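You operate a simulated robot arm through the tools that you are given. There is no shell and no other tool.

You are at the controls of a simulated robot arm. One attempt, no reset.

TASK
Press guards on all four corners of the blue square box.
Fine: slide plate in, plunger down at each mark of the red knob, slide plate out; the box stays on the turntable.

Only the result counts: the job must be done as asked and must still hold three seconds after the hand-in. Knocking over, shifting, dropping, spilling or breaking anything else fails it.

THE ROBOT
A 7-joint arm with a two-finger parallel gripper, fixed in place. Base frame: the origin is on the floor under the middle of its stand, x ahead of it, y to its left, z up; the work surface is at about z = 800. Readings come in mm, rad, newtons and seconds.
It reaches about 1372 mm from its shoulder. Its first joint turns from -2.601 to 2.601 rad. Payload 3.43 kg.
The tool frame sits at the grasp point between the pads (the TCP): z along the fingers, y along the line on which they close. The tips reach 30 mm beyond it. The gripper opens to 94 mm. The fingers are 28 mm wide and 10 mm thick; the gripper's body (50 by 96 mm) begins 55 mm behind the TCP.
Orientation is that of the tool frame in the base frame, as a unit quaternion [w, x, y, z]. With the fingers straight down and closing along the base's y, the tool's x points along the base's -x, its y along +y and its z along -z.

THE INTERFACE
- The arm moves only by the tool arm_command. Its argument "moves" is a list of rows, each a list of 3 entries, a list of its own where there are three numbers: the shift along the tool's x, y, z in m, then the turn, a rotation vector about the tool's x, y, z in rad, then the finger opening in m, from 0 to 0.094. In form: [[[x, y, z], [rx, ry, rz], jaw], ...]. A call has 1 to 20 rows; each row is the pose to reach, as a shift and turn from the pose commanded when the call began, along the tool's axes at that moment. A row lasts 0.2 s, in which the tool goes at most 50 mm and 0.15 rad; a call with a longer step from one row to the next is refused whole, and so is a gripper value outside its range. Where a pose cannot be reached the arm comes as near as it can. A force on the tool above 90 N (or 10 N above the force at the start of the call, whichever is more), or a blocked arm, ends the call early, and 0.2 s more pass. Each finger travels about 45 mm/s and halts on what it meets, pressing with about 35 N; the grip force reading is that of the motor and also rises with nothing between the fingers. The clock runs only during rows and for 0.2 s after the last one: add rows that repeat a pose to give the fingers time. The reply holds the time, the measured pose of the TCP, the force on the tool along the base axes, the opening and the grip force, in the units named above and with some noise, with the torque about the TCP (base axes, N m) and any sound that the robot's microphone picked up, and new pictures: "pictures" is both (left out), scene, wrist or none.
- Cameras (640 x 400 px; columns grow to the right, rows downward): "scene" is fixed at [400.2, -649.6, 1553.2]; the picture's right is [-0.94, 0.35, 0.00], its down [0.30, 0.79, -0.53] and it looks along [-0.19, -0.50, -0.85] (base axes); focal length 223 px, centre (320, 200). "wrist" rides on the gripper at [76, 14, -102] in the tool frame; the picture's right is [-0.18, 0.98, 0.00], its down [-0.75, -0.14, -0.64] and it looks along [-0.63, -0.12, 0.77] (tool axes); focal length 243 px, centre (320, 200). There is no depth. A picture from a camera that has moved, and an enlarged one, comes with that camera's place and axes in the base frame and with its lens.
- inspect(camera, box): a new picture of the part [left, top, right, bottom] of that camera's present view, enlarged. No time passes.
- job_done(): hands the job in; it is judged then, once.

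Nothing tells you positions but the pictures and the camera data. Unless the task says otherwise, let go and move clear before handing in.

The tools are called after "Request:" as a command line: name --argument value ..., lists and objects as JSON in quotes. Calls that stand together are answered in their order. arm_command: Moves the arm, as the interface text tells. Its arguments: {"type":"object","properties":{"moves":{"type":"array"},"pictures":{"type":"string","enum":["both","scene","wrist","none"]}},"required":["moves"]} The other tools are called the same way: inspect (camera, box) takes an enlarged picture of a part of a camera's view; job_done () hands the job in.

At the start:

```text
clock: 0.0
position: [154.6, -975.0, 1211.9]
orientation: [0.0, 0.001, 1.0, 0.0]
wrist_force: [0.4, -0.4, 0.6]
ft_torque: [-0.02, -0.03, 0.0]
finger_gap: 93.9
grip_force: 0.0
```

scene: 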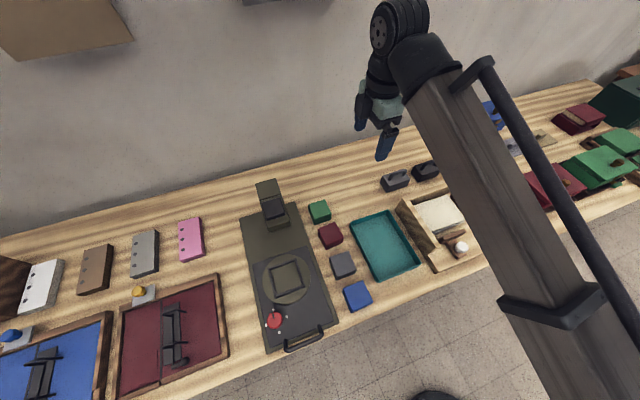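
wrist: 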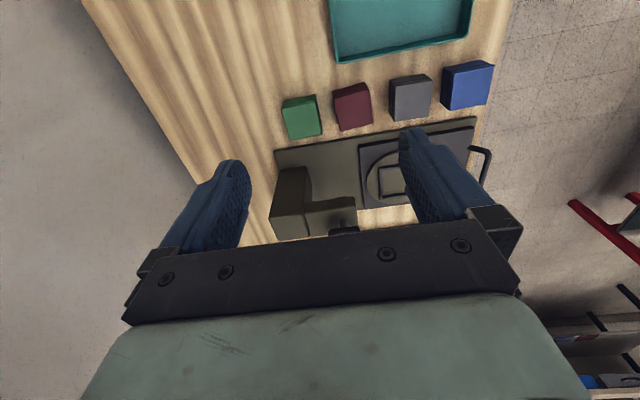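

I see a bench with a press fixture (slide plate with turntable, red knob, plunger head) and four small boxes, of which the blue one is nearest the bench's front edge. I'll look closer before moving.

Request:
inspect --camera "scene" --box '[220, 160, 400, 360]'

Request:
inspect --camera "wrist" --box '[240, 50, 520, 250]'

Request:
inspect --camera "scene" --box '[235, 240, 345, 360]'

```text
2.00 times, centred on (310, 260) of scene
camera zoom: at [400.2, -649.6, 1553.2], right [-0.94, 0.35, 0.0], down [0.3, 0.79, -0.53], along [-0.19, -0.5, -0.85], focal length 446 px, centre (340, 80)
```

zoom: 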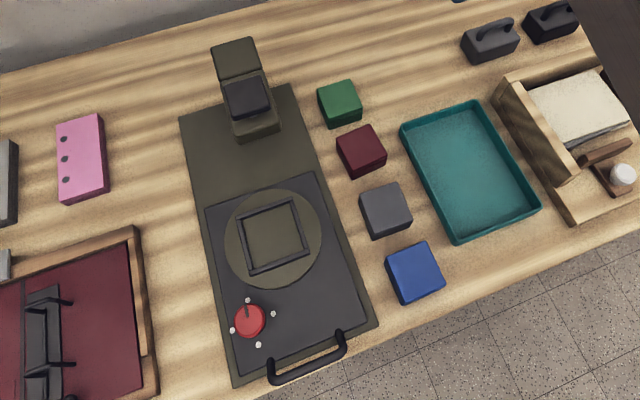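

```text
2.00 times, centred on (380, 150) of wrist
camera zoom: at [79.4, -962.0, 1313.2], right [0.18, 0.98, 0.0], down [0.75, -0.14, 0.64], along [0.63, -0.12, -0.77], focal length 485 px, centre (200, 300)
```

zoom: 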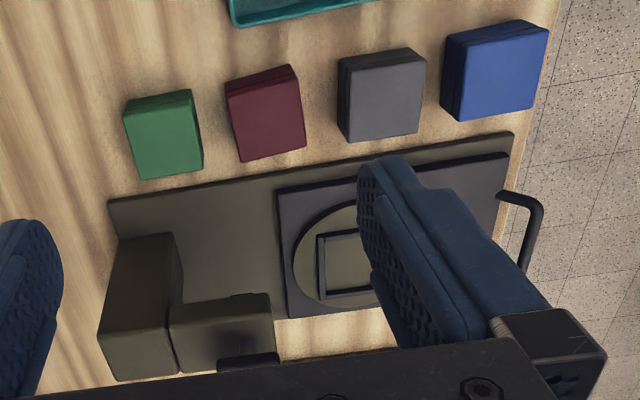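

```text
3.33 times, centred on (290, 300) of scene
camera zoom: at [400.2, -649.6, 1553.2], right [-0.94, 0.35, 0.0], down [0.3, 0.79, -0.53], along [-0.19, -0.5, -0.85], focal length 743 px, centre (420, -133)
```

zoom: 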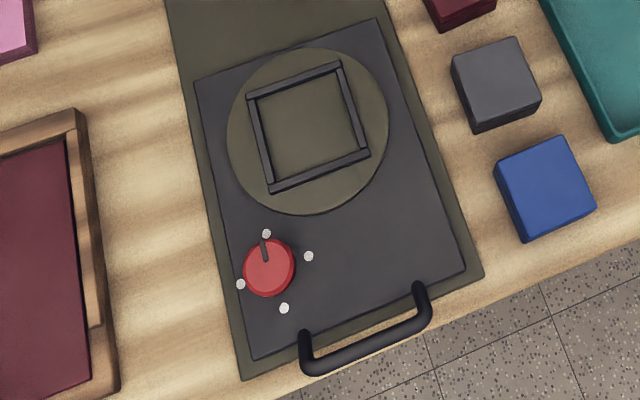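

The press head and the knob matter most here, so I'll zoom in on them before planning any motion.

Request:
inspect --camera "scene" --box '[240, 170, 320, 240]'

Request:
inspect --camera "scene" --box '[255, 300, 300, 340]'

Request:
inspect --camera "wrist" --box '[260, 130, 420, 240]'

Request:
inspect --camera "scene" --box '[300, 190, 400, 320]'

```text
5.71 times, centred on (280, 205) of scene
camera zoom: at [400.2, -649.6, 1553.2], right [-0.94, 0.35, 0.0], down [0.3, 0.79, -0.53], along [-0.19, -0.5, -0.85], focal length 1274 px, centre (549, 171)
```

zoom: 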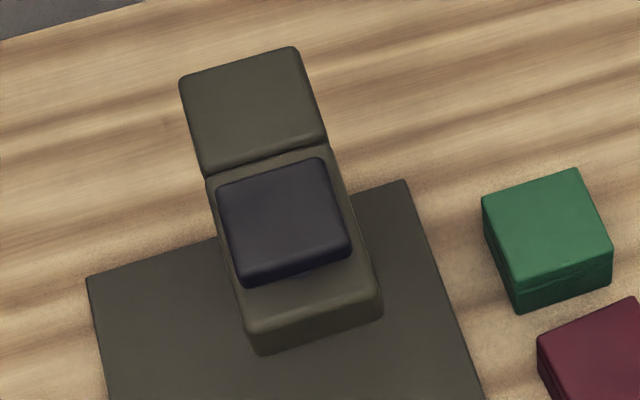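

```text
10.00 times, centred on (278, 320) of scene
camera zoom: at [400.2, -649.6, 1553.2], right [-0.94, 0.35, 0.0], down [0.3, 0.79, -0.53], along [-0.19, -0.5, -0.85], focal length 2230 px, centre (745, -1000)
```

zoom: 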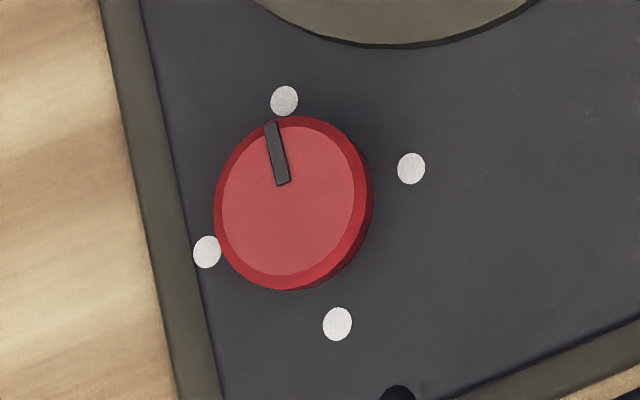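

```text
3.64 times, centred on (340, 185) of wrist
camera zoom: at [79.4, -962.0, 1313.2], right [0.18, 0.98, 0.0], down [0.75, -0.14, 0.64], along [0.63, -0.12, -0.77], focal length 882 px, centre (247, 254)
```

zoom: 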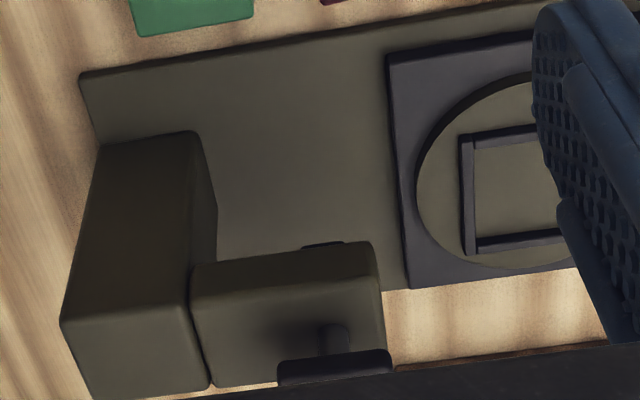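

```text
3.08 times, centred on (350, 255) of scene
camera zoom: at [400.2, -649.6, 1553.2], right [-0.94, 0.35, 0.0], down [0.3, 0.79, -0.53], along [-0.19, -0.5, -0.85], focal length 686 px, centre (228, 31)
```

zoom: 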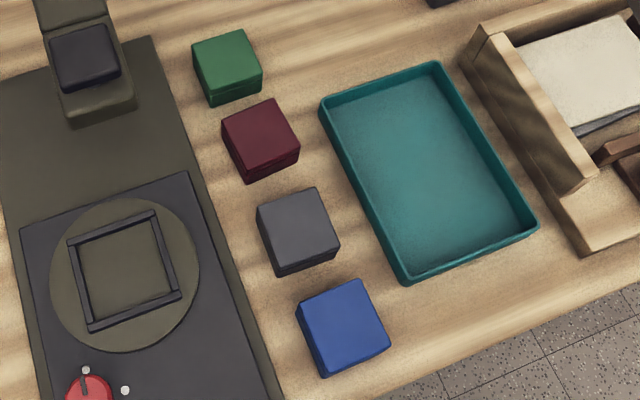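

I take the blue box to be at about (257, -714), the turntable centre at (443, -841), the knob at (503, -736) and the plunger cap near (413, -980, 1015). The machine is aligned with the base axes. Next I move the wrist camera closer to measure these better.

Request:
arm_command --moves '[[[0.0, 0.04, 0.019], [0, 0, 0], 0.094], [[0.0, 0.08, 0.038], [0, 0, 0], 0.094], [[0.0, 0.12, 0.056], [0, 0, 0], 0.094], [[0.0, 0.16, 0.075], [0, 0, 0], 0.094], [[0.0, 0.2, 0.094], [0, 0, 0], 0.094], [[0.005, 0.235, 0.112], [0, 0, 0], 0.094], [[0.005, 0.235, 0.112], [0, 0, 0], 0.094]]'

```text
clock: 1.6
position: [151.4, -741.6, 1097.7]
orientation: [-0.001, 0.0, 1.0, 0.0]
wrist_force: [0.6, -0.4, 0.9]
ft_torque: [-0.03, 0.02, -0.02]
finger_gap: 94.1
grip_force: 0.1
camera wrist: at [75.3, -727.7, 1199.2], right [0.18, 0.98, 0.0], down [0.75, -0.14, 0.64], along [0.63, -0.12, -0.77], focal length 243 px, centre (320, 200)
```

scene: 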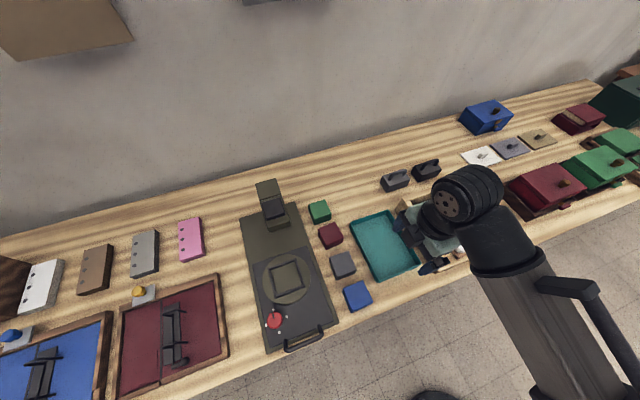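
wrist: 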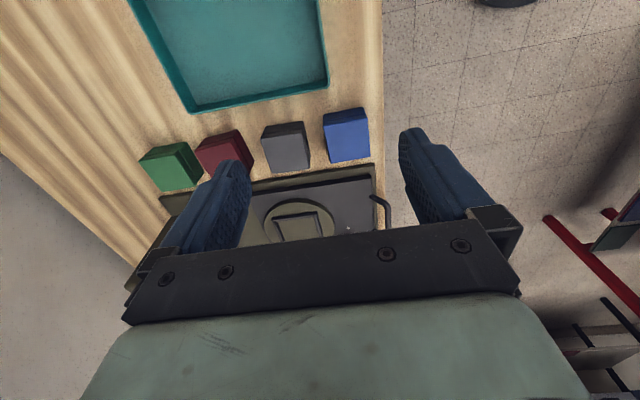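

The blue box and the plate are visible in the wrist view; I'll zoom in to measure the box's corners, its yaw and the gaps around it.

Request:
inspect --camera "wrist" --box '[250, 90, 410, 190]'

Request:
inspect --camera "wrist" --box '[240, 150, 410, 250]'

Request:
inspect --camera "scene" --box '[325, 245, 385, 320]'

```text
4.00 times, centred on (330, 140) of wrist
camera zoom: at [75.3, -727.7, 1199.2], right [0.18, 0.98, 0.0], down [0.75, -0.14, 0.64], along [0.63, -0.12, -0.77], focal length 970 px, centre (280, 440)
```

zoom: 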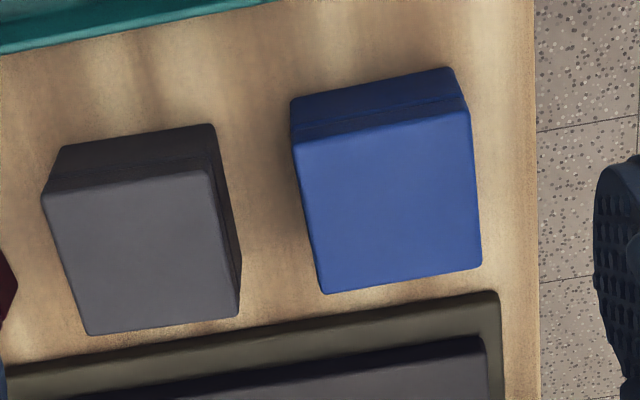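

```text
3.76 times, centred on (325, 200) of wrist
camera zoom: at [75.3, -727.7, 1199.2], right [0.18, 0.98, 0.0], down [0.75, -0.14, 0.64], along [0.63, -0.12, -0.77], focal length 913 px, centre (301, 200)
```

zoom: 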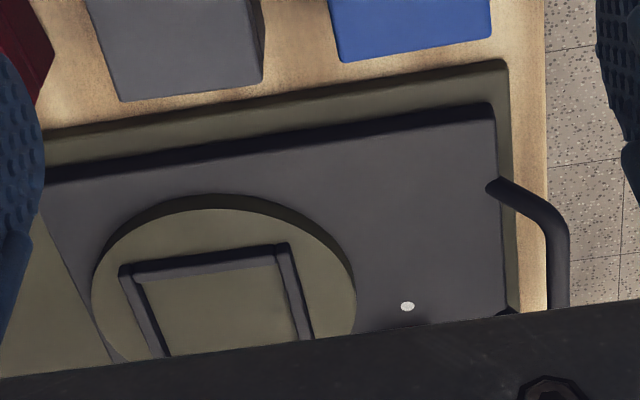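

```text
5.33 times, centred on (355, 282) of scene
camera zoom: at [400.2, -649.6, 1553.2], right [-0.94, 0.35, 0.0], down [0.3, 0.79, -0.53], along [-0.19, -0.5, -0.85], focal length 1190 px, centre (133, -240)
```

zoom: 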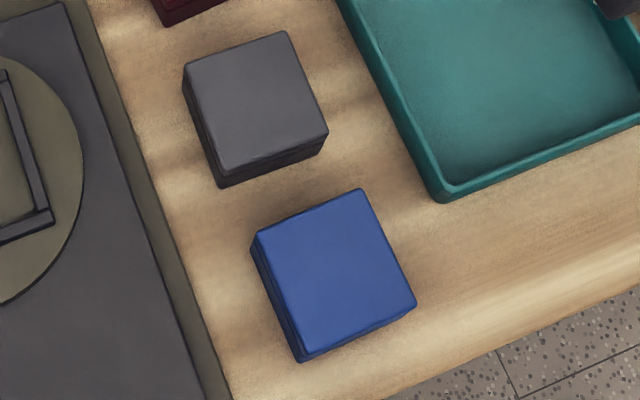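

The blue box top is at z≈842, centred near (257.5, -715.5), about 68 mm square and nearly axis-aligned (≈1° yaw). The slide plate top is at z≈828. Now a closer look at the frame, turntable and press head.

Request:
arm_command --moves '[[[-0.028, -0.018, 0.02], [0, 0, 0], 0.094], [[-0.055, -0.035, 0.039], [0, 0, 0], 0.094], [[-0.083, -0.053, 0.059], [0, 0, 0], 0.094], [[-0.111, -0.071, 0.078], [0, 0, 0], 0.094], [[-0.1386, -0.0884, 0.0977], [0, 0, 0], 0.094], [[-0.1386, -0.0884, 0.0977], [0, 0, 0], 0.094]]'

```text
clock: 3.0
position: [289.7, -828.5, 1001.2]
orientation: [0.0, -0.001, 1.0, 0.0]
wrist_force: [-0.1, -0.1, 0.1]
ft_torque: [-0.02, -0.01, -0.04]
finger_gap: 94.0
grip_force: 0.1
camera wrist: at [214.1, -815.2, 1102.8], right [0.18, 0.98, 0.0], down [0.75, -0.14, 0.64], along [0.63, -0.12, -0.77], focal length 243 px, centre (320, 200)
```

scene: 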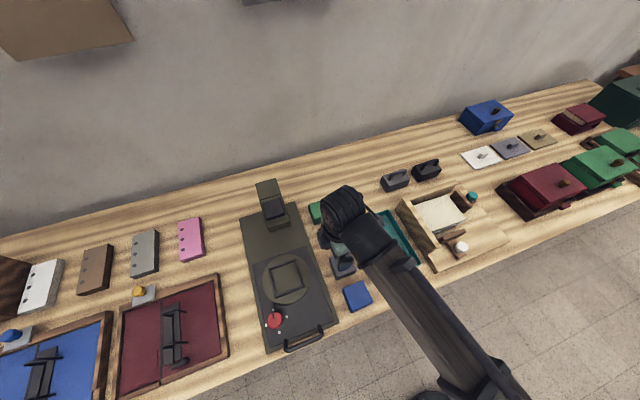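
wrist: 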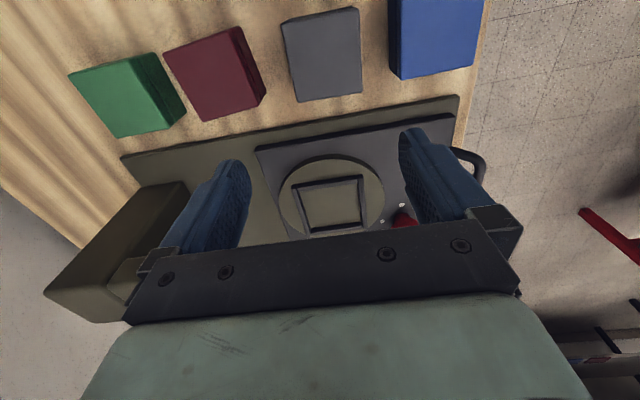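

Request:
inspect --camera "wrist" --box '[250, 110, 490, 250]'

Request:
inspect --camera "wrist" --box '[270, 140, 400, 240]'

Request:
inspect --camera "wrist" --box '[30, 150, 270, 330]'

```text
2.67 times, centred on (370, 180) of wrist
camera zoom: at [214.1, -815.2, 1102.8], right [0.18, 0.98, 0.0], down [0.75, -0.14, 0.64], along [0.63, -0.12, -0.77], focal length 647 px, centre (187, 253)
```

zoom: 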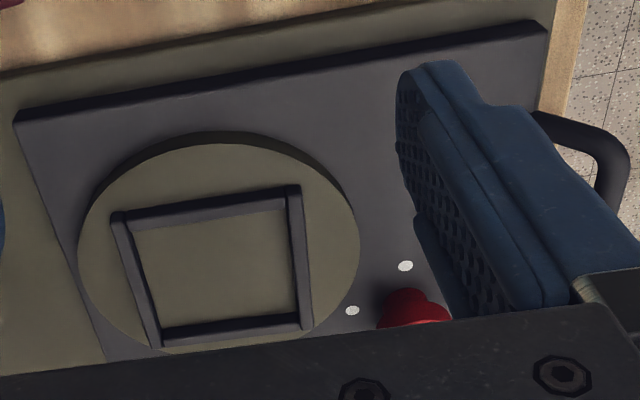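

```text
4.00 times, centred on (335, 190) of wrist
camera zoom: at [214.1, -815.2, 1102.8], right [0.18, 0.98, 0.0], down [0.75, -0.14, 0.64], along [0.63, -0.12, -0.77], focal length 970 px, centre (260, 240)
```

zoom: 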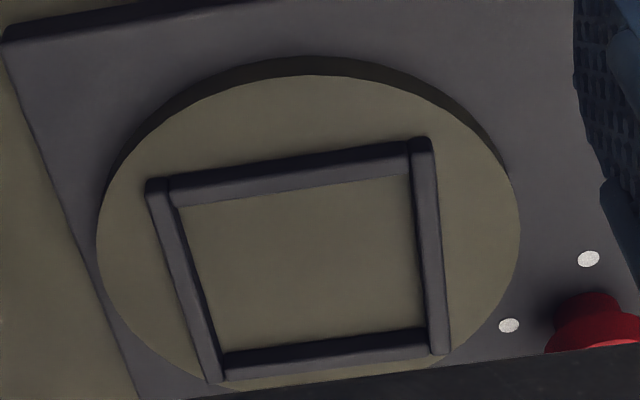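

```text
2.22 times, centred on (150, 240) of wrist
camera zoom: at [214.1, -815.2, 1102.8], right [0.18, 0.98, 0.0], down [0.75, -0.14, 0.64], along [0.63, -0.12, -0.77], focal length 539 px, centre (698, 111)
```

zoom: 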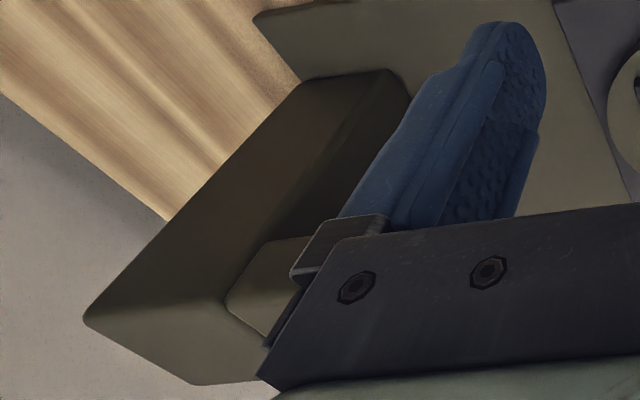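

The frame's inside is about 78 mm, centred near (441.5, -839), with its floor at z≈839 and its rim at z≈846. I'll look at the handle once more, then go above the blue box.

Request:
inspect --camera "scene" --box '[275, 310, 345, 360]'

Request:
arm_command --moves '[[[0.011, 0.038, 0.0], [0, 0, 0], 0.094], [[0.022, 0.076, 0.0], [0, 0, 0], 0.094], [[0.0322, 0.113, 0.0], [0, 0, 0], 0.094], [[0.0322, 0.113, 0.04], [0, 0, 0], 0.088], [[0.0322, 0.113, 0.07], [0, 0, 0], 0.088], [[0.0322, 0.113, 0.07], [0, 0, 0], 0.088]]'

```text
8.00 times, centred on (310, 335) of scene
camera zoom: at [400.2, -649.6, 1553.2], right [-0.94, 0.35, 0.0], down [0.3, 0.79, -0.53], along [-0.19, -0.5, -0.85], focal length 1784 px, centre (400, -880)
```

zoom: 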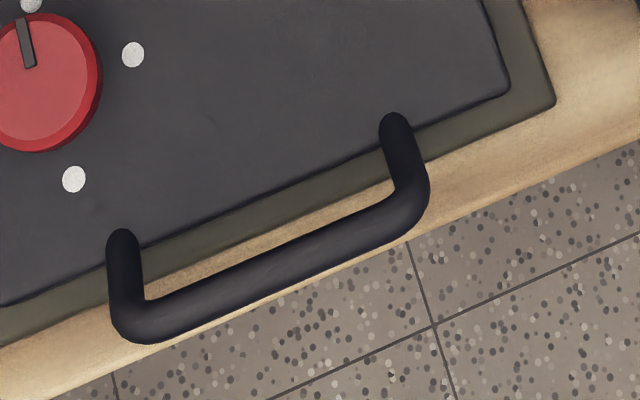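

```text
clock: 4.4
position: [256.8, -714.4, 930.7]
orientation: [0.0, 0.0, 1.0, 0.0]
wrist_force: [0.3, 0.9, -1.1]
ft_torque: [-0.03, 0.02, 0.0]
finger_gap: 88.1
grip_force: 0.0
camera wrist: at [181.8, -700.7, 1032.4], right [0.18, 0.98, 0.0], down [0.75, -0.14, 0.64], along [0.63, -0.12, -0.77], focal length 243 px, centre (320, 200)
```

scene: 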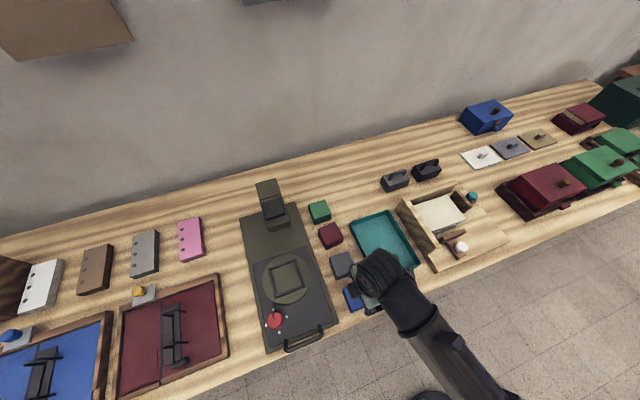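
wrist: 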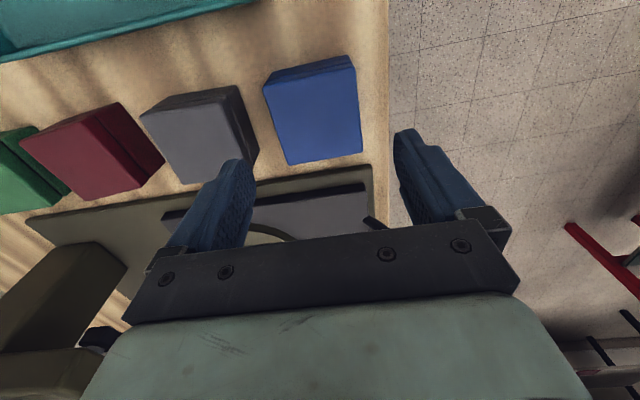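

The gripper is above the blue box; I'll measure the box again from here before descending.

Request:
inspect --camera "wrist" --box '[230, 40, 390, 180]'

```text
2.86 times, centred on (310, 110) of wrist
camera zoom: at [181.8, -700.7, 1032.4], right [0.18, 0.98, 0.0], down [0.75, -0.14, 0.64], along [0.63, -0.12, -0.77], focal length 693 px, centre (349, 457)
```

zoom: 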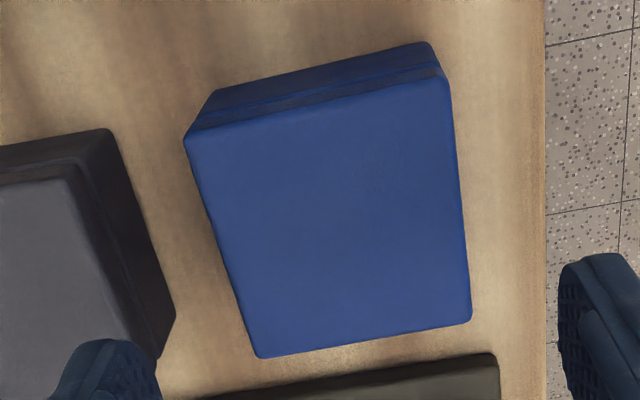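

The box sits about 2.5 mm toward -y from under the TCP and is turned about 1°. I'll correct for that and lower until the tips are about 14 mm above the table.

Request:
arm_command --moves '[[[-0.0003, -0.0025, 0.03], [0, 0, -0.017], 0.088], [[-0.0003, -0.0025, 0.06], [0, 0, -0.017], 0.088], [[-0.0003, -0.0025, 0.086], [0, 0, -0.017], 0.088], [[-0.0003, -0.0025, 0.086], [0, 0, -0.017], 0.088]]'

```text
clock: 5.4
position: [256.4, -717.8, 844.7]
orientation: [0.0, -0.009, 1.0, 0.0]
wrist_force: [0.0, 0.5, 1.0]
ft_torque: [-0.03, -0.01, 0.01]
finger_gap: 88.0
grip_force: 0.0
camera wrist: at [180.7, -705.2, 946.7], right [0.17, 0.99, 0.0], down [0.76, -0.13, 0.64], along [0.63, -0.11, -0.77], focal length 243 px, centre (320, 200)
```

scene: 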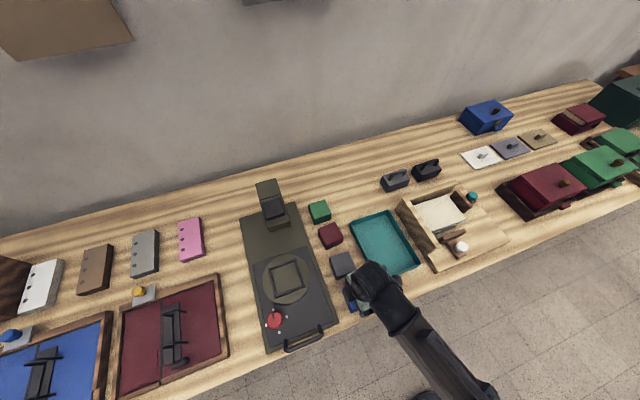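
wrist: 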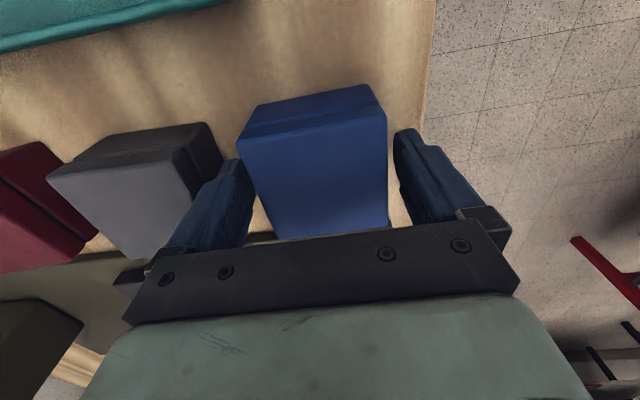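

The fingers straddle the blue box with clearance on both sides. Closing now.

Request:
arm_command --moves '[[[0, 0, 0], [0, 0, 0], 0.078], [[0, 0, 0], [0, 0, 0], 0.068], [[0, 0, 0], [0, 0, 0], 0.062], [[0, 0, 0], [0, 0, 0], 0.06], [[0, 0, 0], [0, 0, 0], 0.06]]'

```text
clock: 6.6
position: [255.9, -717.5, 846.2]
orientation: [0.0, -0.008, 1.0, 0.0]
wrist_force: [-0.2, -0.3, 0.2]
ft_torque: [0.03, 0.03, -0.01]
finger_gap: 72.0
grip_force: 35.1
camera wrist: at [180.8, -705.2, 946.8], right [0.17, 0.99, 0.0], down [0.76, -0.13, 0.64], along [0.63, -0.11, -0.77], focal length 243 px, centre (320, 200)
```

scene: 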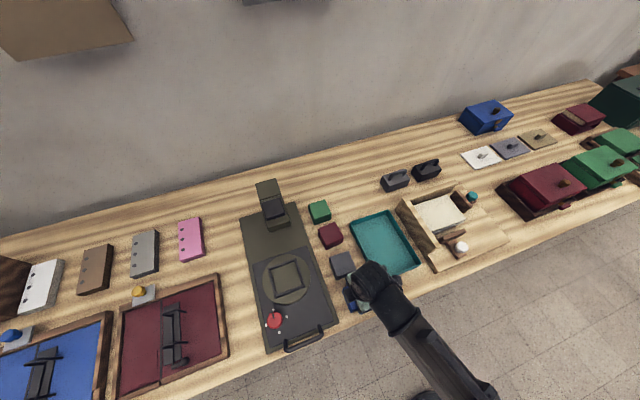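
wrist: 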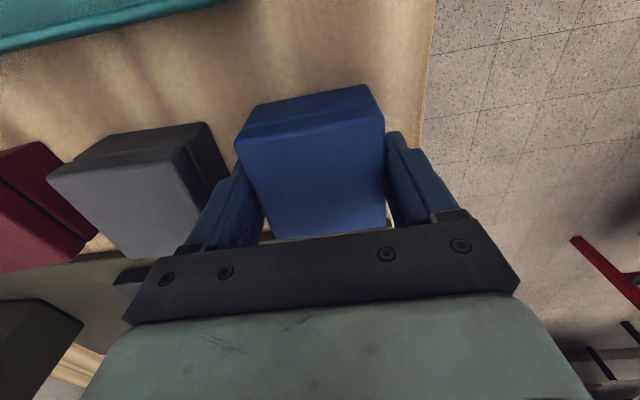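

Grip holds at 72 mm, so the box is about 72 mm wide. Lifting 90 mm and squaring the yaw.

Request:
arm_command --moves '[[[0, 0, -0.015], [0, 0, 0], 0.06], [[0, 0, -0.04], [0, 0, 0], 0.06], [[0, 0, -0.07], [0, 0, 0.01], 0.06], [[0, 0, -0.09], [0, 0, 0.017], 0.06], [[0, 0, -0.09], [0, 0, 0.017], 0.06]]'

```text
clock: 7.8
position: [256.4, -719.9, 935.4]
orientation: [0.0, 0.0, 1.0, 0.0]
wrist_force: [-0.5, 0.6, 0.1]
ft_torque: [-0.02, -0.05, 0.01]
finger_gap: 59.9
grip_force: 0.1
camera wrist: at [181.0, -705.2, 1037.1], right [0.18, 0.98, 0.0], down [0.75, -0.14, 0.64], along [0.63, -0.12, -0.77], focal length 243 px, centre (320, 200)
```

scene: 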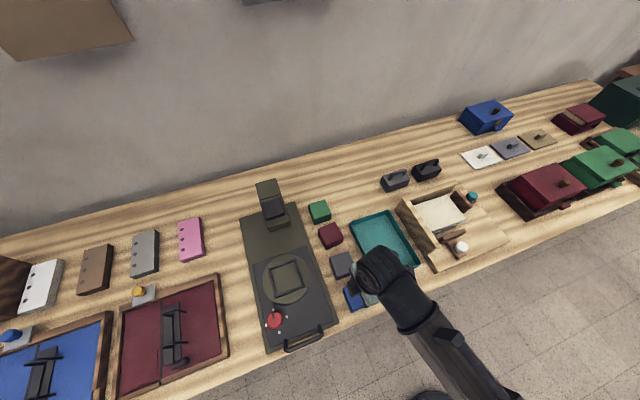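
wrist: 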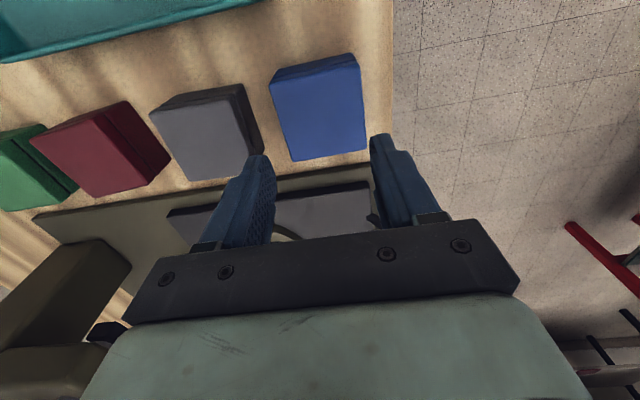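

The box slipped out of the fingers and stayed on the table: the tips only had its rounded upper part. I'll check that it's intact, where it sits and how the fingers are shaped.

Request:
inspect --camera "wrist" --box '[130, 40, 400, 250]'

Request:
inspect --camera "wrist" --box '[180, 120, 460, 260]'

```text
1.90 times, centred on (265, 145) of wrist
camera zoom: at [181.0, -705.2, 1037.1], right [0.18, 0.98, 0.0], down [0.75, -0.14, 0.64], along [0.63, -0.12, -0.77], focal length 462 px, centre (425, 305)
```

zoom: 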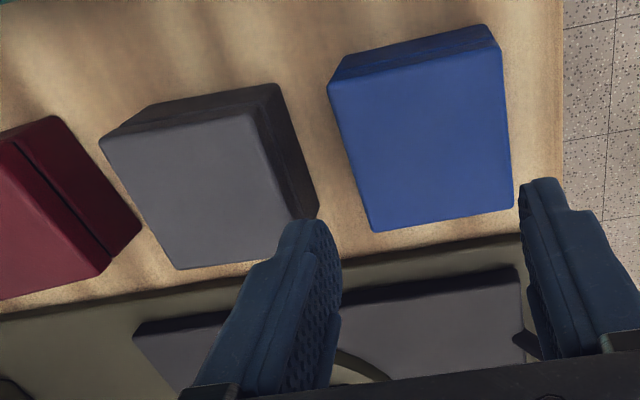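

```text
2.29 times, centred on (320, 190) of wrist
camera zoom: at [181.0, -705.2, 1037.1], right [0.18, 0.98, 0.0], down [0.75, -0.14, 0.64], along [0.63, -0.12, -0.77], focal length 555 px, centre (320, 223)
```

zoom: 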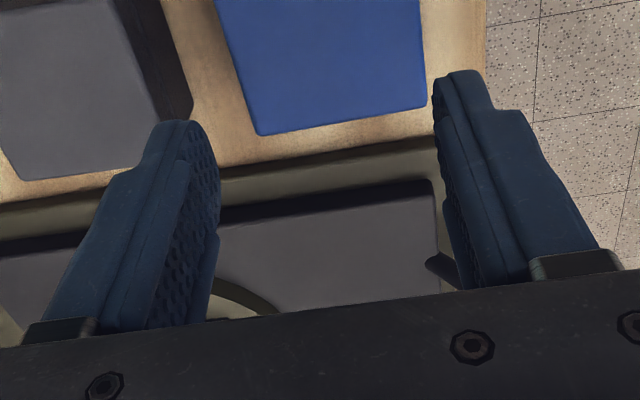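

The box is unharmed at about the same place. I'll regrip it deeper, with the TCP about 7 mm below the box top and the tips about 5 mm above the table.

Request:
arm_command --moves '[[[0, 0.001, 0.0], [0, 0, -0.015], 0.088], [[0, 0.001, 0.02], [0, 0, -0.015], 0.088], [[0, 0.001, 0.05], [0, 0, -0.015], 0.088], [[0, 0.001, 0.08], [0, 0, -0.015], 0.088], [[0, 0.001, 0.095], [0, 0, -0.015], 0.088], [[0, 0.001, 0.0995], [0, 0, -0.015], 0.088], [[0, 0.001, 0.0995], [0, 0, -0.015], 0.088], [[0, 0.001, 0.0995], [0, 0, -0.015], 0.075], [[0, 0.001, 0.0995], [0, 0, -0.015], 0.065], [[0, 0.001, 0.0995], [0, 0, -0.015], 0.055], [[0, 0.001, 0.0995], [0, 0, -0.015], 0.05], [[0, 0.001, 0.0995], [0, 0, -0.015], 0.05]]'

```text
clock: 10.4
position: [256.8, -718.1, 835.7]
orientation: [0.0, -0.008, 1.0, 0.0]
wrist_force: [0.2, 0.5, 1.1]
ft_torque: [-0.01, -0.04, 0.04]
finger_gap: 71.5
grip_force: 34.6
camera wrist: at [180.6, -704.5, 937.4], right [0.17, 0.99, 0.0], down [0.76, -0.13, 0.64], along [0.63, -0.11, -0.77], focal length 243 px, centre (320, 200)
```

scene: 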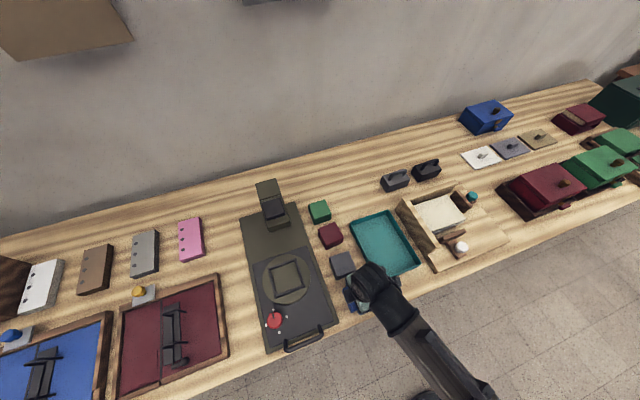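
wrist: 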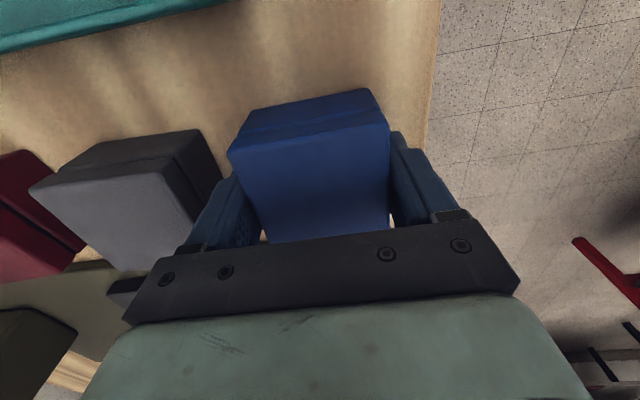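

Firm grip, gap 71.5 mm. I'll lift slowly and a little, to see whether the box comes along.

Request:
arm_command --moves '[[[0, 0, -0.002], [0, 0, 0], 0.05], [[0, 0, -0.005], [0, 0, 0], 0.05], [[0, 0, -0.009], [0, 0, 0], 0.05], [[0, 0, -0.013], [0, 0, 0], 0.05], [[0, 0, -0.016], [0, 0, 0], 0.05], [[0, 0, -0.016], [0, 0, 0], 0.05]]'

```text
clock: 11.8
position: [257.3, -718.4, 852.9]
orientation: [0.0, -0.008, 1.0, 0.0]
wrist_force: [0.2, 0.4, -0.5]
ft_torque: [0.03, 0.0, 0.02]
finger_gap: 71.8
grip_force: 35.4
camera wrist: at [180.9, -705.2, 953.0], right [0.17, 0.99, 0.0], down [0.76, -0.13, 0.64], along [0.63, -0.11, -0.77], focal length 243 px, centre (320, 200)
```

scene: 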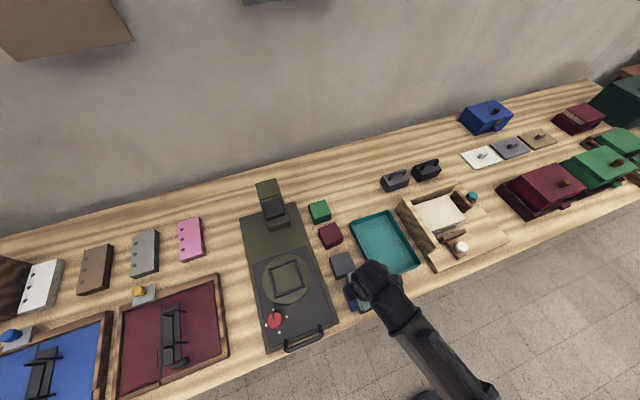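
wrist: 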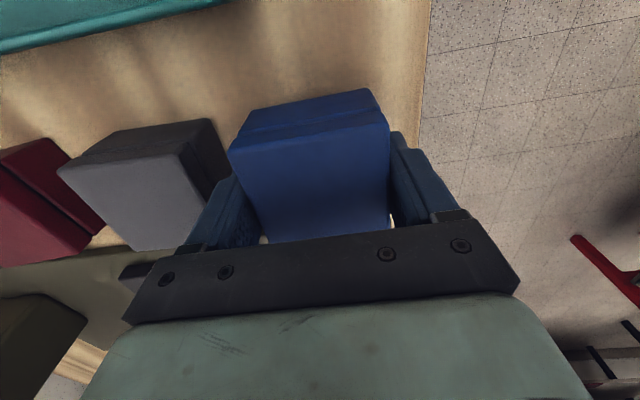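

The box comes up with the fingers this time. Lifting on gently to about 80 mm clear of the table.

Request:
arm_command --moves '[[[0, 0, -0.008], [0, 0, 0], 0.05], [[0, 0, -0.02], [0, 0, 0], 0.05], [[0, 0, -0.035], [0, 0, 0], 0.05], [[0, 0, -0.05], [0, 0, 0.005], 0.05], [[0, 0, -0.065], [0, 0, 0.01], 0.05], [[0, 0, -0.075], [0, 0, 0.015], 0.05], [[0, 0, -0.08], [0, 0, 0.015], 0.05], [[0, 0, -0.08], [0, 0, 0.015], 0.05]]'

```text
clock: 13.6
position: [256.8, -717.8, 932.9]
orientation: [-0.001, 0.001, 1.0, 0.0]
wrist_force: [-0.4, 0.0, -1.4]
ft_torque: [-0.02, 0.03, -0.01]
finger_gap: 72.0
grip_force: 35.3
camera wrist: at [181.0, -704.1, 1033.9], right [0.18, 0.98, 0.0], down [0.75, -0.14, 0.64], along [0.63, -0.12, -0.77], focal length 243 px, centre (320, 200)
```

scene: 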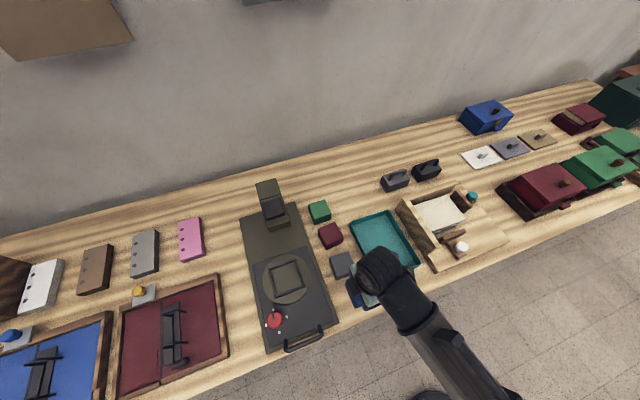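
wrist: 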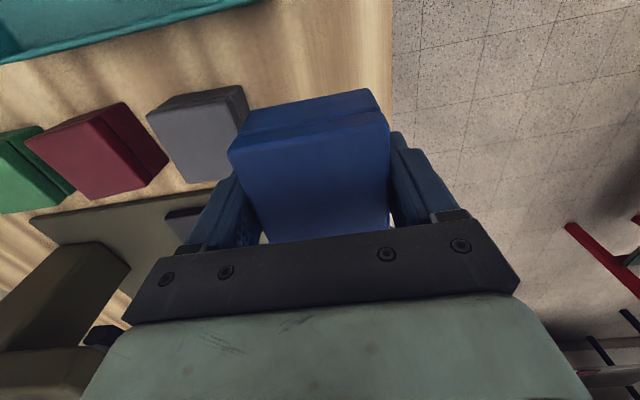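

The box is held at z≈932. I'll measure exactly how it sits in the fingers before carrying it to the frame.

Request:
inspect --camera "wrist" --box '[210, 70, 430, 250]'

```text
2.22 times, centred on (320, 160) of wrist
camera zoom: at [181.0, -704.1, 1033.9], right [0.18, 0.98, 0.0], down [0.75, -0.14, 0.64], along [0.63, -0.12, -0.77], focal length 539 px, centre (320, 289)
```

zoom: 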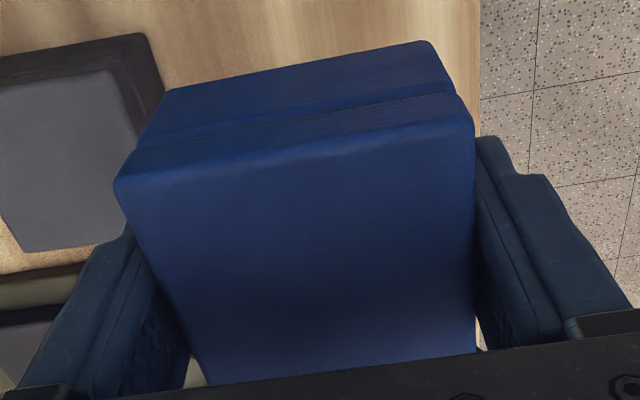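

The box is well seated in the grip, centred within about 2 mm. I'll carry it at this height to a point over the frame.

Request:
arm_command --moves '[[[-0.009, -0.006, 0], [0, 0, 0], 0.05], [[-0.027, -0.018, 0], [0, 0, 0], 0.05], [[-0.048, -0.032, 0], [0, 0, 0], 0.05], [[-0.07, -0.0465, 0], [0, 0, 0], 0.05], [[-0.092, -0.061, 0], [0, 0, 0], 0.05], [[-0.114, -0.076, 0], [0, 0, 0], 0.05], [[-0.136, -0.0905, 0], [0, 0, 0], 0.05], [[-0.157, -0.1045, 0], [0, 0, 0], 0.05], [[-0.173, -0.115, 0], [0, 0, 0], 0.05], [[-0.1818, -0.121, 0], [0, 0, 0], 0.05], [[-0.1818, -0.121, 0], [0, 0, 0], 0.05]]'

```text
clock: 16.0
position: [439.4, -839.3, 931.8]
orientation: [0.0, 0.0, 1.0, -0.001]
wrist_force: [-0.1, -0.2, -1.0]
ft_torque: [0.02, -0.02, 0.0]
finger_gap: 71.9
grip_force: 35.0
camera wrist: at [363.2, -825.3, 1032.8], right [0.18, 0.98, 0.0], down [0.75, -0.14, 0.64], along [0.63, -0.12, -0.77], focal length 243 px, centre (320, 200)
```

scene: 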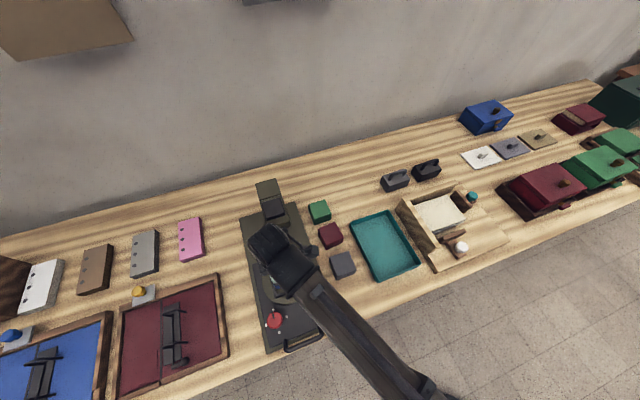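
wrist: 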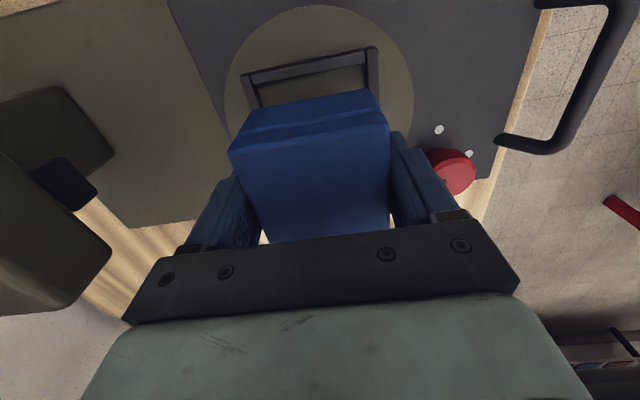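

The box is over the turntable. I'll zoom in to check the alignment against the frame.

Request:
inspect --camera "wrist" --box '[210, 0, 430, 160]'

Request:
inspect --camera "wrist" --box '[0, 60, 260, 330]'

Request:
inspect --camera "wrist" --box '[400, 0, 640, 230]'

```text
2.50 times, centred on (320, 80) of wrist
camera zoom: at [363.2, -825.3, 1032.8], right [0.18, 0.98, 0.0], down [0.75, -0.14, 0.64], along [0.63, -0.12, -0.77], focal length 606 px, centre (320, 500)
```

zoom: 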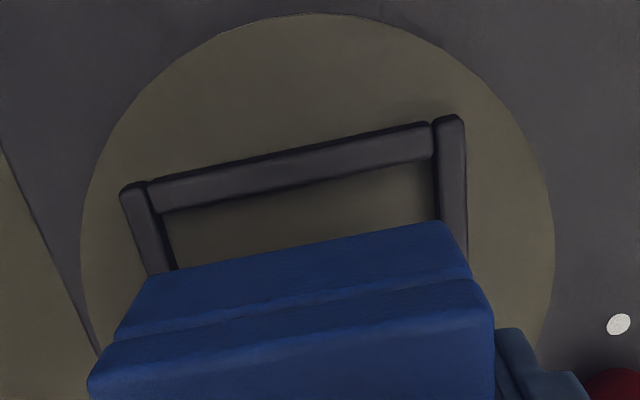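

```text
1.48 times, centred on (130, 195) of wrist
camera zoom: at [363.2, -825.3, 1032.8], right [0.18, 0.98, 0.0], down [0.75, -0.14, 0.64], along [0.63, -0.12, -0.77], focal length 359 px, centre (602, 207)
```

zoom: 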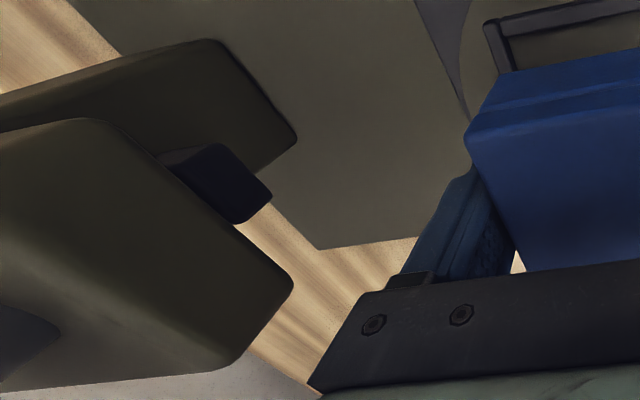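

```text
1.74 times, centred on (520, 115) of wrist
camera zoom: at [363.2, -825.3, 1032.8], right [0.18, 0.98, 0.0], down [0.75, -0.14, 0.64], along [0.63, -0.12, -0.77], focal length 422 px, centre (-28, 348)
```

zoom: 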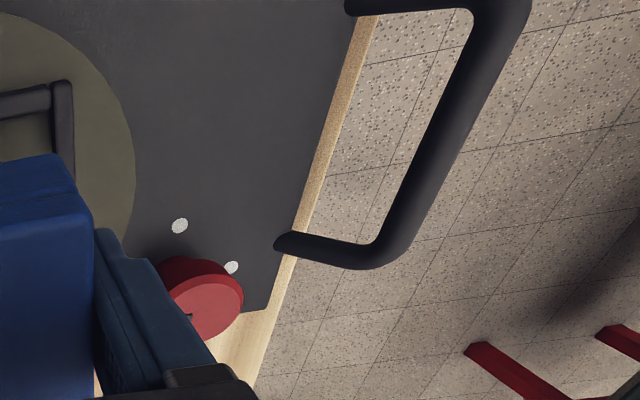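

The frame is about 1.8 mm further along base +x and 1.2 mm along -y relative to the box. I'll correct that and lower to just above the rim to recheck.

Request:
arm_command --moves '[[[-0.0018, -0.0012, 0.01], [0, 0, 0], 0.05], [[-0.0018, -0.0012, 0.025], [0, 0, 0], 0.05], [[-0.0018, -0.0012, 0.037], [0, 0, 0], 0.05], [[-0.0018, -0.0012, 0.043], [0, 0, 0], 0.05], [[-0.0018, -0.0012, 0.043], [0, 0, 0], 0.05]]' --pictures "wrist"

Request:
inspect --camera "wrist" --box '[210, 40, 430, 200]'

```text
clock: 17.2
position: [439.9, -840.4, 889.9]
orientation: [0.0, 0.001, 1.0, 0.0]
wrist_force: [0.8, 1.3, -1.5]
ft_torque: [0.03, 0.0, 0.02]
finger_gap: 72.1
grip_force: 34.9
camera wrist: at [364.7, -826.8, 991.1], right [0.18, 0.98, 0.0], down [0.75, -0.14, 0.64], along [0.63, -0.12, -0.77], focal length 243 px, centre (320, 200)
```

wrist: 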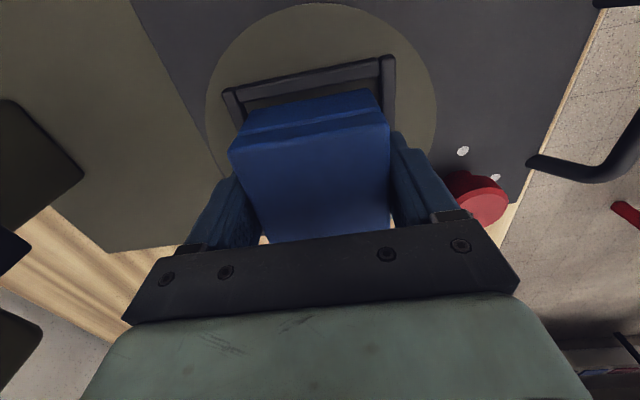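

```text
2.50 times, centred on (320, 120) of wrist
camera zoom: at [364.7, -826.8, 991.1], right [0.18, 0.98, 0.0], down [0.75, -0.14, 0.64], along [0.63, -0.12, -0.77], focal length 606 px, centre (320, 400)
```

zoom: 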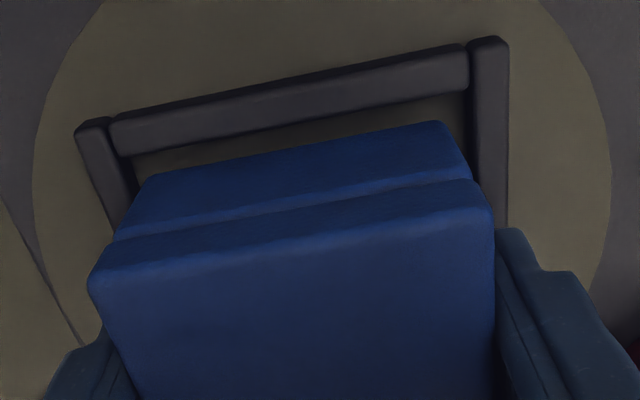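

Alignment is now within 1 mm, with about 4 mm play to the rim all round. Lowering in small steps and watching the force.

Request:
arm_command --moves '[[[-0.0008, -0.0002, 0.003], [0, 0, 0], 0.05], [[-0.0008, -0.0002, 0.006], [0, 0, 0], 0.05], [[-0.0008, -0.0002, 0.009], [0, 0, 0], 0.05], [[-0.0008, -0.0002, 0.011], [0, 0, 0], 0.05], [[-0.0008, -0.0002, 0.011], [0, 0, 0], 0.05]]' --pictures "wrist"

Request:
inspect --camera "wrist" --box '[210, 40, 430, 200]'

```text
clock: 18.4
position: [440.9, -840.7, 884.8]
orientation: [0.003, -0.001, 1.0, -0.003]
wrist_force: [7.3, -15.3, 84.4]
ft_torque: [3.04, 0.39, -0.02]
finger_gap: 72.2
grip_force: 35.4
camera wrist: at [364.8, -826.0, 986.2], right [0.18, 0.98, -0.01], down [0.75, -0.14, 0.65], along [0.63, -0.12, -0.76], focal length 243 px, centre (320, 200)
```

wrist: 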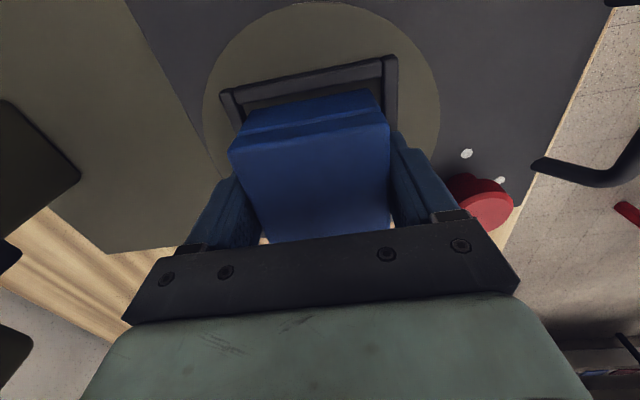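

```text
2.50 times, centred on (320, 120) of wrist
camera zoom: at [364.8, -826.0, 986.2], right [0.18, 0.98, -0.01], down [0.75, -0.14, 0.65], along [0.63, -0.12, -0.76], focal length 606 px, centre (320, 400)
```

zoom: 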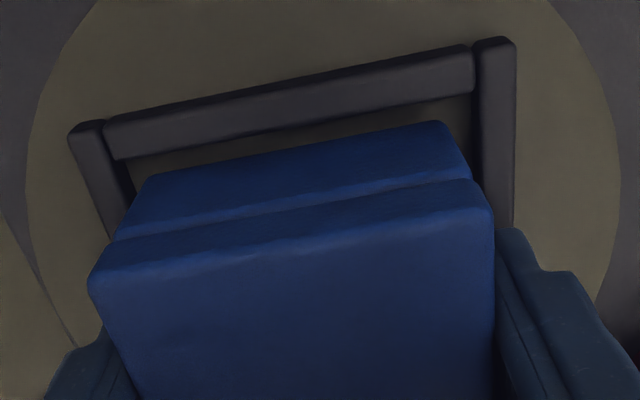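

The finger tips have touched the frame's rim, which is at about z≈854 and so higher than I estimated. The box bottom is already some 5 mm inside the frame. I'll back off the pressure before releasing.

Request:
arm_command --moves '[[[0, 0, -0.004], [0, 0, 0], 0.05], [[0, 0, -0.0065], [0, 0, 0], 0.05], [[0, 0, -0.0065], [0, 0, 0], 0.05]]' --pictures "wrist"

Request:
inspect --camera "wrist" --box '[210, 40, 430, 200]'

```text
clock: 19.2
position: [441.1, -839.5, 885.1]
orientation: [0.0, 0.0, 1.0, -0.001]
wrist_force: [7.4, -22.1, 36.8]
ft_torque: [0.91, 0.11, -0.19]
finger_gap: 71.9
grip_force: 34.9
camera wrist: at [364.8, -825.7, 986.5], right [0.18, 0.98, 0.0], down [0.75, -0.14, 0.64], along [0.63, -0.12, -0.77], focal length 243 px, centre (320, 200)
```

wrist: 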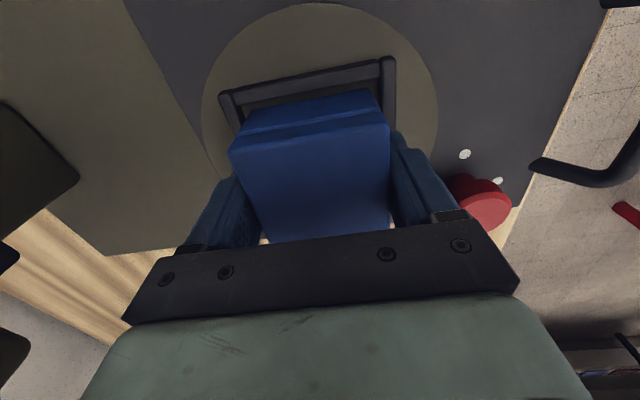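

```text
2.50 times, centred on (320, 120) of wrist
camera zoom: at [364.8, -825.7, 986.5], right [0.18, 0.98, 0.0], down [0.75, -0.14, 0.64], along [0.63, -0.12, -0.77], focal length 606 px, centre (320, 400)
```

zoom: 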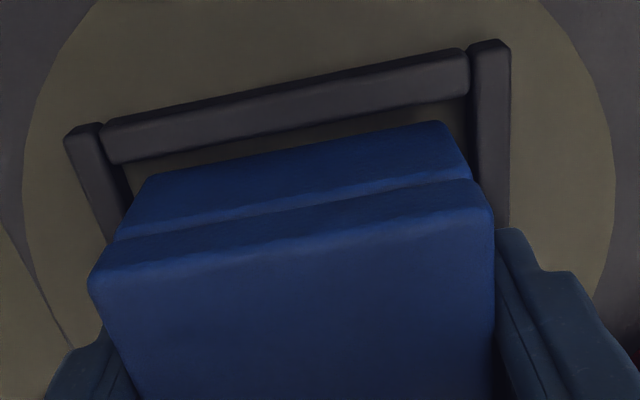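

There's still a side load from the +y finger tip wedging on the rim. I'll rise another 2 mm and read the forces again.

Request:
arm_command --moves '[[[0, 0, -0.001], [0, 0, 0], 0.05], [[0, 0, -0.002], [0, 0, 0], 0.05], [[0, 0, -0.002], [0, 0, 0], 0.05]]' --pictures "wrist"

Request:
inspect --camera "wrist" --box '[210, 40, 430, 200]'

Request:
inspect --camera "scene" --box '[230, 210, 340, 360]'

```text
clock: 20.0
position: [440.3, -837.5, 885.3]
orientation: [-0.001, 0.0, 1.0, 0.001]
wrist_force: [-0.5, -3.1, 2.9]
ft_torque: [-0.21, -0.05, -0.06]
finger_gap: 71.8
grip_force: 34.8
camera wrist: at [364.8, -825.2, 986.8], right [0.18, 0.98, 0.0], down [0.75, -0.14, 0.64], along [0.63, -0.12, -0.77], focal length 243 px, centre (320, 200)
```

wrist: 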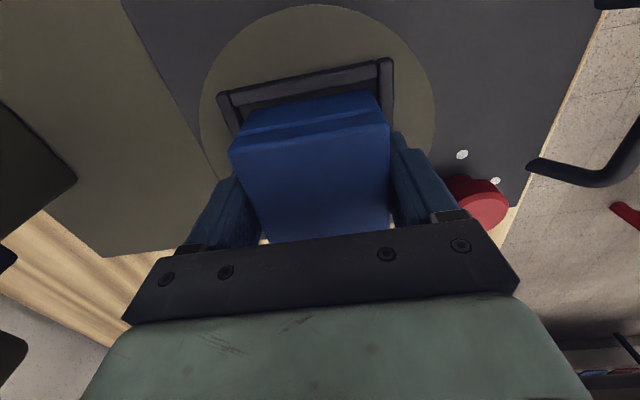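

```text
2.50 times, centred on (320, 120) of wrist
camera zoom: at [364.8, -825.2, 986.8], right [0.18, 0.98, 0.0], down [0.75, -0.14, 0.64], along [0.63, -0.12, -0.77], focal length 606 px, centre (320, 400)
```

zoom: 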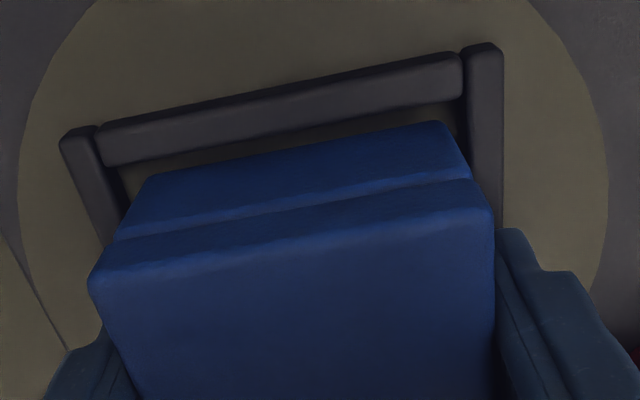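

```text
2.67 times, centred on (285, 285) of scene
camera zoom: at [400.2, -649.6, 1553.2], right [-0.94, 0.35, 0.0], down [0.3, 0.79, -0.53], along [-0.19, -0.5, -0.85], focal length 595 px, centre (413, -27)
```

zoom: 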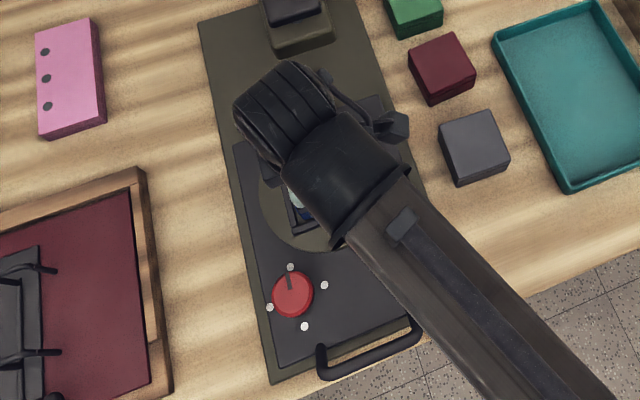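

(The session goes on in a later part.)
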